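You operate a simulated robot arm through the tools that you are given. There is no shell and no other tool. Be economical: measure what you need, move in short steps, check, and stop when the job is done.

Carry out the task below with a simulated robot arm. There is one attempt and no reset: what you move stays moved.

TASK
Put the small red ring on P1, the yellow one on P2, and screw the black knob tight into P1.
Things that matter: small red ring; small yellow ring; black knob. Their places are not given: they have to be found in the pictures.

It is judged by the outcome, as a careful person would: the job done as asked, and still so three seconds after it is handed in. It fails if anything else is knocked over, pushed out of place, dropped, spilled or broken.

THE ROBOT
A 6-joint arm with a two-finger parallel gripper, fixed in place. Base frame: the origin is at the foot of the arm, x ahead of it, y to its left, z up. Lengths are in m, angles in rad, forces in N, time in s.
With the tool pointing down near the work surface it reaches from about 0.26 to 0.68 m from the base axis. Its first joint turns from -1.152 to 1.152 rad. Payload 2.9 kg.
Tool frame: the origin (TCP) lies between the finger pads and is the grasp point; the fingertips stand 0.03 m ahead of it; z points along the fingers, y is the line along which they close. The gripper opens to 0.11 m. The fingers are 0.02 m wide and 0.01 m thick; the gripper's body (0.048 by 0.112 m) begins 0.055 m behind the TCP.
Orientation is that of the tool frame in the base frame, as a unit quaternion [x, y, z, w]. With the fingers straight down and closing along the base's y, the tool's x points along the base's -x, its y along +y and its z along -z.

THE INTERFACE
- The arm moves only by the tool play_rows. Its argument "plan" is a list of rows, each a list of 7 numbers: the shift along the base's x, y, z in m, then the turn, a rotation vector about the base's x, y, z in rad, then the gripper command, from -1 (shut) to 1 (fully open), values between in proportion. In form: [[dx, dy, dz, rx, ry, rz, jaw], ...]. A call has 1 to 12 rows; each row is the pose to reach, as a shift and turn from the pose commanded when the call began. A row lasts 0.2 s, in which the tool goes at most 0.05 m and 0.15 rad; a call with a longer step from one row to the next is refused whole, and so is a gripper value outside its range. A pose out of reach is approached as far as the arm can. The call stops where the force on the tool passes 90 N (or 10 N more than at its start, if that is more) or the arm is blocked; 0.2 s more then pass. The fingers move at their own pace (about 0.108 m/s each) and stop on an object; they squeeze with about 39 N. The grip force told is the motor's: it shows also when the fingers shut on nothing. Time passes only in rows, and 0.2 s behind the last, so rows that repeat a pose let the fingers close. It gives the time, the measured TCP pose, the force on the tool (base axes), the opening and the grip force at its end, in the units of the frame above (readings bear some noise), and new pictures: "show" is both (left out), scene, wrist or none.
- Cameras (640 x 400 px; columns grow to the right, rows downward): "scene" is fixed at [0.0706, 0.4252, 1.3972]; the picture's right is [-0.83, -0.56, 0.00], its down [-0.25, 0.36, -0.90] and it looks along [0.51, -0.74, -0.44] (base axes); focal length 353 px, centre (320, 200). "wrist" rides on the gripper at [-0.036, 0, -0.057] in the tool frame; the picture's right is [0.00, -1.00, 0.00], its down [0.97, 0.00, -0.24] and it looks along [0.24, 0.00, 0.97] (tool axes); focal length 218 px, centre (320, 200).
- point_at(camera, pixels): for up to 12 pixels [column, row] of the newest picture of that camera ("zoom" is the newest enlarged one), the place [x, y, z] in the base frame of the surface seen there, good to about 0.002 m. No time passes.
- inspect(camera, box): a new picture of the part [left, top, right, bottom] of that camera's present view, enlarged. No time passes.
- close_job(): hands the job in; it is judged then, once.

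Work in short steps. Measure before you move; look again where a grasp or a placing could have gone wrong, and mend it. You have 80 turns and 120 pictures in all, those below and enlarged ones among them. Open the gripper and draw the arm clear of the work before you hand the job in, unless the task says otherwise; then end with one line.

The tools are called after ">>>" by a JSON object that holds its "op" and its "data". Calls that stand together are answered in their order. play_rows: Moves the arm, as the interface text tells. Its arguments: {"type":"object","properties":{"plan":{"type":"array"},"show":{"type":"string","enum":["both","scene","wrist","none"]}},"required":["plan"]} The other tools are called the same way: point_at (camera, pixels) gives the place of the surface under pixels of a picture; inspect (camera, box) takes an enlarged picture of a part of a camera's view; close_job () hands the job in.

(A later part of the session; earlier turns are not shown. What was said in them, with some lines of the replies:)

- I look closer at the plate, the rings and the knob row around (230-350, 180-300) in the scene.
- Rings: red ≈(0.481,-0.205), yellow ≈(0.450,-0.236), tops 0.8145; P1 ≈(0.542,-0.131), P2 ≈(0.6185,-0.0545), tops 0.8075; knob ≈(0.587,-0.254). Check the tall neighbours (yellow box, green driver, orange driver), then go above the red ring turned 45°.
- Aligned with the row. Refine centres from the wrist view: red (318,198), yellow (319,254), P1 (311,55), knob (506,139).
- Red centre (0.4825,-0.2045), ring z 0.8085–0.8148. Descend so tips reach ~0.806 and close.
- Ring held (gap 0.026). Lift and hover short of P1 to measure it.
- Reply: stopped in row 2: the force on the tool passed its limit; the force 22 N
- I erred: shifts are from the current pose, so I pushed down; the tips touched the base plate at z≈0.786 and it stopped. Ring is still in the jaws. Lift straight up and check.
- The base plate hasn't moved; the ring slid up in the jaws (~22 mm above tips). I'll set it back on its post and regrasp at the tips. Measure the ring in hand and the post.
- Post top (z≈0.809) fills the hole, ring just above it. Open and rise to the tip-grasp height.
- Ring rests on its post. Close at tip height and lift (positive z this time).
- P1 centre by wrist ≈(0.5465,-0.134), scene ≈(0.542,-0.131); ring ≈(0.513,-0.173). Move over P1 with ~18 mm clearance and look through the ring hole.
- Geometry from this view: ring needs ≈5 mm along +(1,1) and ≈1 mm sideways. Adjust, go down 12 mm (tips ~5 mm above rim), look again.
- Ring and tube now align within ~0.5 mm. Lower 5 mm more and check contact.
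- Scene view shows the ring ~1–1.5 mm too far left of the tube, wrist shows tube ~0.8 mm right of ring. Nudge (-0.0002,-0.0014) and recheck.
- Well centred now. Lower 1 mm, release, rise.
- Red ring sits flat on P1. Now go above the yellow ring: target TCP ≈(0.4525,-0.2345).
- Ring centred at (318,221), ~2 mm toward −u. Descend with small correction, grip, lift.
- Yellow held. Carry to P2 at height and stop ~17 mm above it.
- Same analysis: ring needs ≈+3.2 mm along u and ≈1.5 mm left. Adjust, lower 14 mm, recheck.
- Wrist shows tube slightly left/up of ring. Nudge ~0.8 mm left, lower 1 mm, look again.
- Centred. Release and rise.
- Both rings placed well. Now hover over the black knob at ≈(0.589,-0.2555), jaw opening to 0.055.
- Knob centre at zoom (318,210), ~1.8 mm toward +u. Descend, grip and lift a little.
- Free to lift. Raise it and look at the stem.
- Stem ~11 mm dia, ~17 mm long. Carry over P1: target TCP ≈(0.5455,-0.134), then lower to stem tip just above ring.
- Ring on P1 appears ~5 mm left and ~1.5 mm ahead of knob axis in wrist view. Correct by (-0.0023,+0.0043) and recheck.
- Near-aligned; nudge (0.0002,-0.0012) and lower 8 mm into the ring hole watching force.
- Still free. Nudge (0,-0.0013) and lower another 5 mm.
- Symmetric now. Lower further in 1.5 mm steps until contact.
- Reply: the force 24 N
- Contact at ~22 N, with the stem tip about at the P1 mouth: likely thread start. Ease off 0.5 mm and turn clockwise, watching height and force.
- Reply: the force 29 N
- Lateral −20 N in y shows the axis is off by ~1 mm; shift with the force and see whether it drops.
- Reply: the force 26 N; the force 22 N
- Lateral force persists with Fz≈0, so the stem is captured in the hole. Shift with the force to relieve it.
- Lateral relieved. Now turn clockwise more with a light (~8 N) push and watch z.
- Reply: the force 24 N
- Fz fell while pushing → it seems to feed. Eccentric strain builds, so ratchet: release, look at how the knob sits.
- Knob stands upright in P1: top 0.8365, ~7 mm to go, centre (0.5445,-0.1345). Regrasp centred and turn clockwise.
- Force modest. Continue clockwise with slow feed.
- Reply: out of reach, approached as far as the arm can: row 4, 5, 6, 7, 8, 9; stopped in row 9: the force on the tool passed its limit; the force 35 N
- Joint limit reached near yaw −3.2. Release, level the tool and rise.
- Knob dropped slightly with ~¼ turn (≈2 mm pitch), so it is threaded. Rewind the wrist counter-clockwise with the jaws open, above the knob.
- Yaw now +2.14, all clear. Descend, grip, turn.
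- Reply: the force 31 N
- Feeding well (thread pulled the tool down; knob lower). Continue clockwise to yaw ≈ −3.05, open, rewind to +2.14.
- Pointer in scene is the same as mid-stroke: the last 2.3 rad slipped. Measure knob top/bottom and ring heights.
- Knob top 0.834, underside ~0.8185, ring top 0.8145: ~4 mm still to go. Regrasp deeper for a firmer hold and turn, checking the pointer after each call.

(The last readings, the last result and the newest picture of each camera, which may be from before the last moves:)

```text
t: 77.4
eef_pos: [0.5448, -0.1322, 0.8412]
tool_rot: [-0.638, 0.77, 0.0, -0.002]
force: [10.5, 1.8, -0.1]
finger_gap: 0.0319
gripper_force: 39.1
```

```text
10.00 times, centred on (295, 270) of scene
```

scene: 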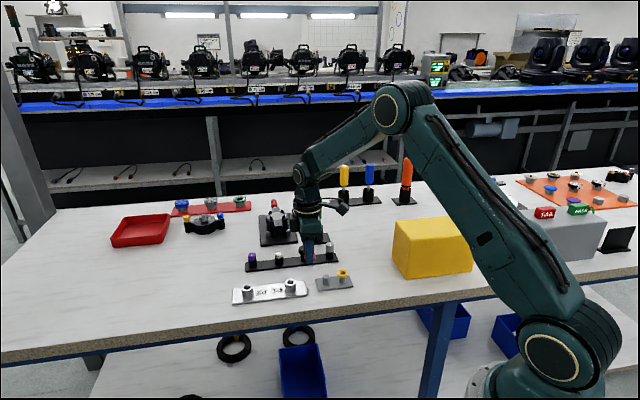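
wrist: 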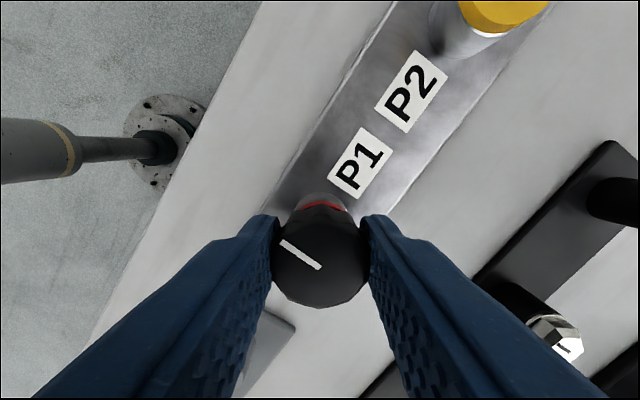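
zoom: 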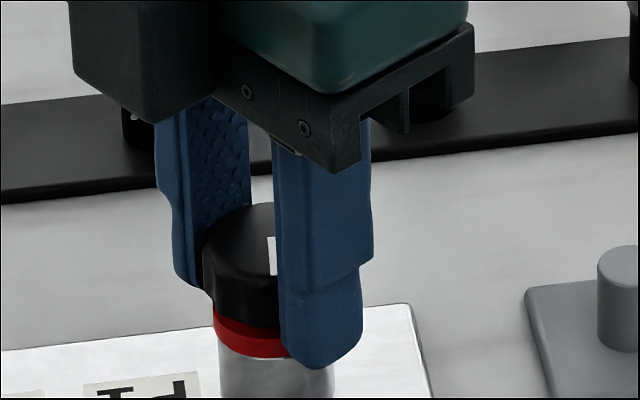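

The pointer stayed put in the scene and moved in the wrist view: the knob resists and slips in the jaws. Check whether it is really seated: open, and measure the empty socket's top for the knob's true underside.

>>> {"op": "play_rows", "data": {"plan": [[0, 0, 0, 0, 0, 0, -0.1], [0, 0, 0, 0, 0, 0, -0.1], [0, 0, 0.03, 0, 0, 0, -0.1], [-0.02, 0, 0.07, 0, 0, 0, -0.1], [-0.04, 0, 0.08, 0, 0, -0.15, -0.1], [-0.06, 0, 0.08, 0, 0, -0.3, -0.1], [-0.08, 0, 0.08, 0, 0, -0.45, -0.1], [-0.1, 0, 0.08, 0, 0, -0.6, -0.1], [-0.12, 0, 0.08, 0, 0, -0.75, -0.1], [-0.12, 0, 0.08, 0, 0, -0.75, -0.1]], "show": "wrist"}}

>>> {"op": "inspect", "data": {"camera": "scene", "box": [270, 240, 320, 290]}}

```text
t: 79.6
eef_pos: [0.423, -0.1317, 0.9194]
tool_rot: [-0.31, 0.951, 0.001, -0.002]
force: [0.7, 0.1, 0.1]
finger_gap: 0.0494
gripper_force: 0.0
```

wrist: 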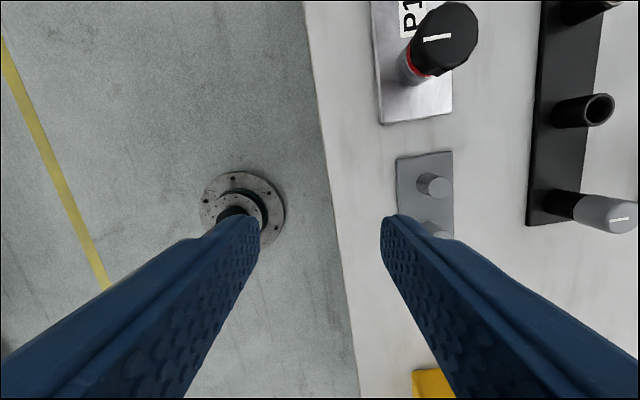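

```text
8.00 times, centred on (295, 265) of scene
```

zoom: 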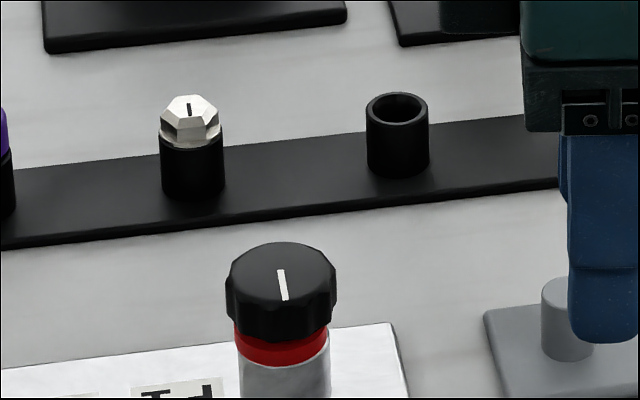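

>>> {"op": "point_at", "data": {"camera": "zoom", "pixels": [[369, 107], [426, 107], [397, 123], [397, 95], [397, 150], [281, 258], [250, 270], [283, 330], [283, 340], [283, 346], [283, 358]]}}

>>> {"op": "point_at", "data": {"camera": "wrist", "pixels": [[438, 30], [455, 25], [440, 50], [415, 70], [428, 75], [408, 60], [590, 98], [610, 100], [412, 52]]}}

>>> {"op": "inspect", "data": {"camera": "wrist", "box": [380, 0, 490, 110]}}

```text
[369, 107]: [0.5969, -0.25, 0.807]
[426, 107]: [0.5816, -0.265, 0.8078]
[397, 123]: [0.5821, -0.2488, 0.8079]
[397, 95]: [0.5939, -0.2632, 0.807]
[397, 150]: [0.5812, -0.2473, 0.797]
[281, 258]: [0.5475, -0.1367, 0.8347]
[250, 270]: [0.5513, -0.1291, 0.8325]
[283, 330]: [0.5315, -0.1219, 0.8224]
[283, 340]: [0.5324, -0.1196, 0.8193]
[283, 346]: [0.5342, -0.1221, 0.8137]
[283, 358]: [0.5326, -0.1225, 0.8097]
```

```text
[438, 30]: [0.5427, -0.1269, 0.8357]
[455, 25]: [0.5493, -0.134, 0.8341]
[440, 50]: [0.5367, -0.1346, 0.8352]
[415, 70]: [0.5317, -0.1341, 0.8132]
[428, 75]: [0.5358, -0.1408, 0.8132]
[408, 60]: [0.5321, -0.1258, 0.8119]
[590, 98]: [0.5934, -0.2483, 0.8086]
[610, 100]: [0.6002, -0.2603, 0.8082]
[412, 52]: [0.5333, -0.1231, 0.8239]
```

```text
3.64 times, centred on (435, 55) of wrist
```

zoom: 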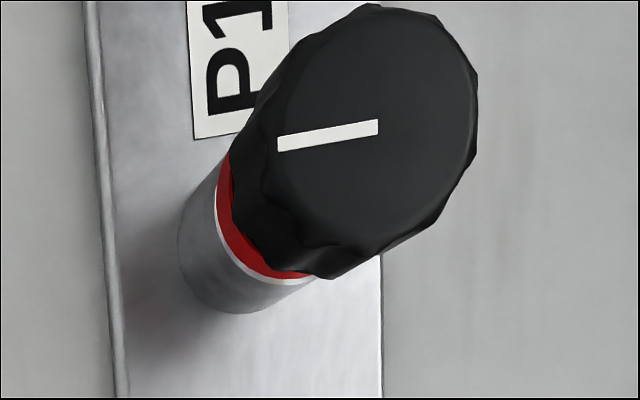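

Socket rim (0.8075) equals P1's rim, and in the holder the knob top stood 0.021 above it; now the top at ~0.8347 = ring top 0.8145 + ~0.020, so the knob's collar is seated on the red ring, and the jaws slipping twice means it's tight. Open fully, raise clear and take a last look.

>>> {"op": "play_rows", "data": {"plan": [[-0.01, 0, 0.04, 0, 0, 0, 1], [-0.03, 0, 0.08, 0, 0, 0, 1], [-0.04, 0, 0.1, 0, 0, 0, 1], [-0.04, 0, 0.1, 0, 0, 0, 1]], "show": "scene"}}

>>> {"op": "inspect", "data": {"camera": "scene", "box": [225, 235, 365, 310]}}

```text
t: 80.6
eef_pos: [0.3849, -0.1319, 1.0207]
tool_rot: [-0.31, 0.951, 0.002, -0.002]
force: [0.4, -0.1, 0.4]
finger_gap: 0.1101
gripper_force: 0.0
```

scene: 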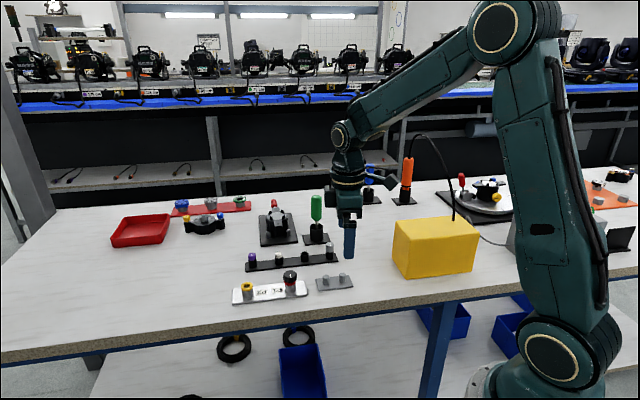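

```text
4.57 times, centred on (295, 272) of scene
```

zoom: 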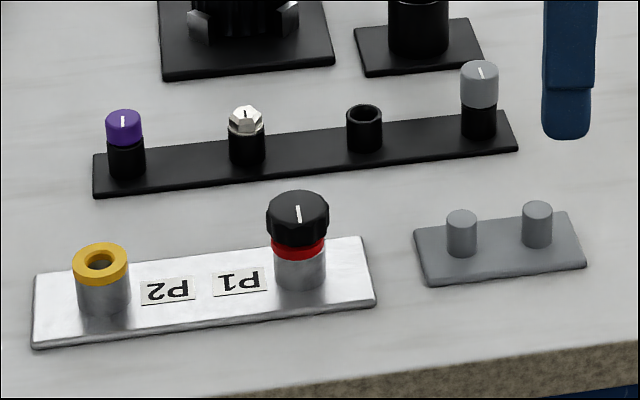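

The scene shows the red ring under the seated knob on P1, the yellow ring on P2, everything else in its place and the arm clear. I hand it in.

>>> {"op": "close_job", "data": {}}

```text
The job is handed in.
```

The red ring is on P1 with the black knob screwed down on top of it, and the yellow ring is on P2. I judged the knob tight because the gripper slipped on it through about 3 rad of further turning, and its height matches a fully seated knob. Early on I drove the gripper down onto the ring holder's base plate by mistake. The plate did not move, and I re-gripped the ring before placing it.
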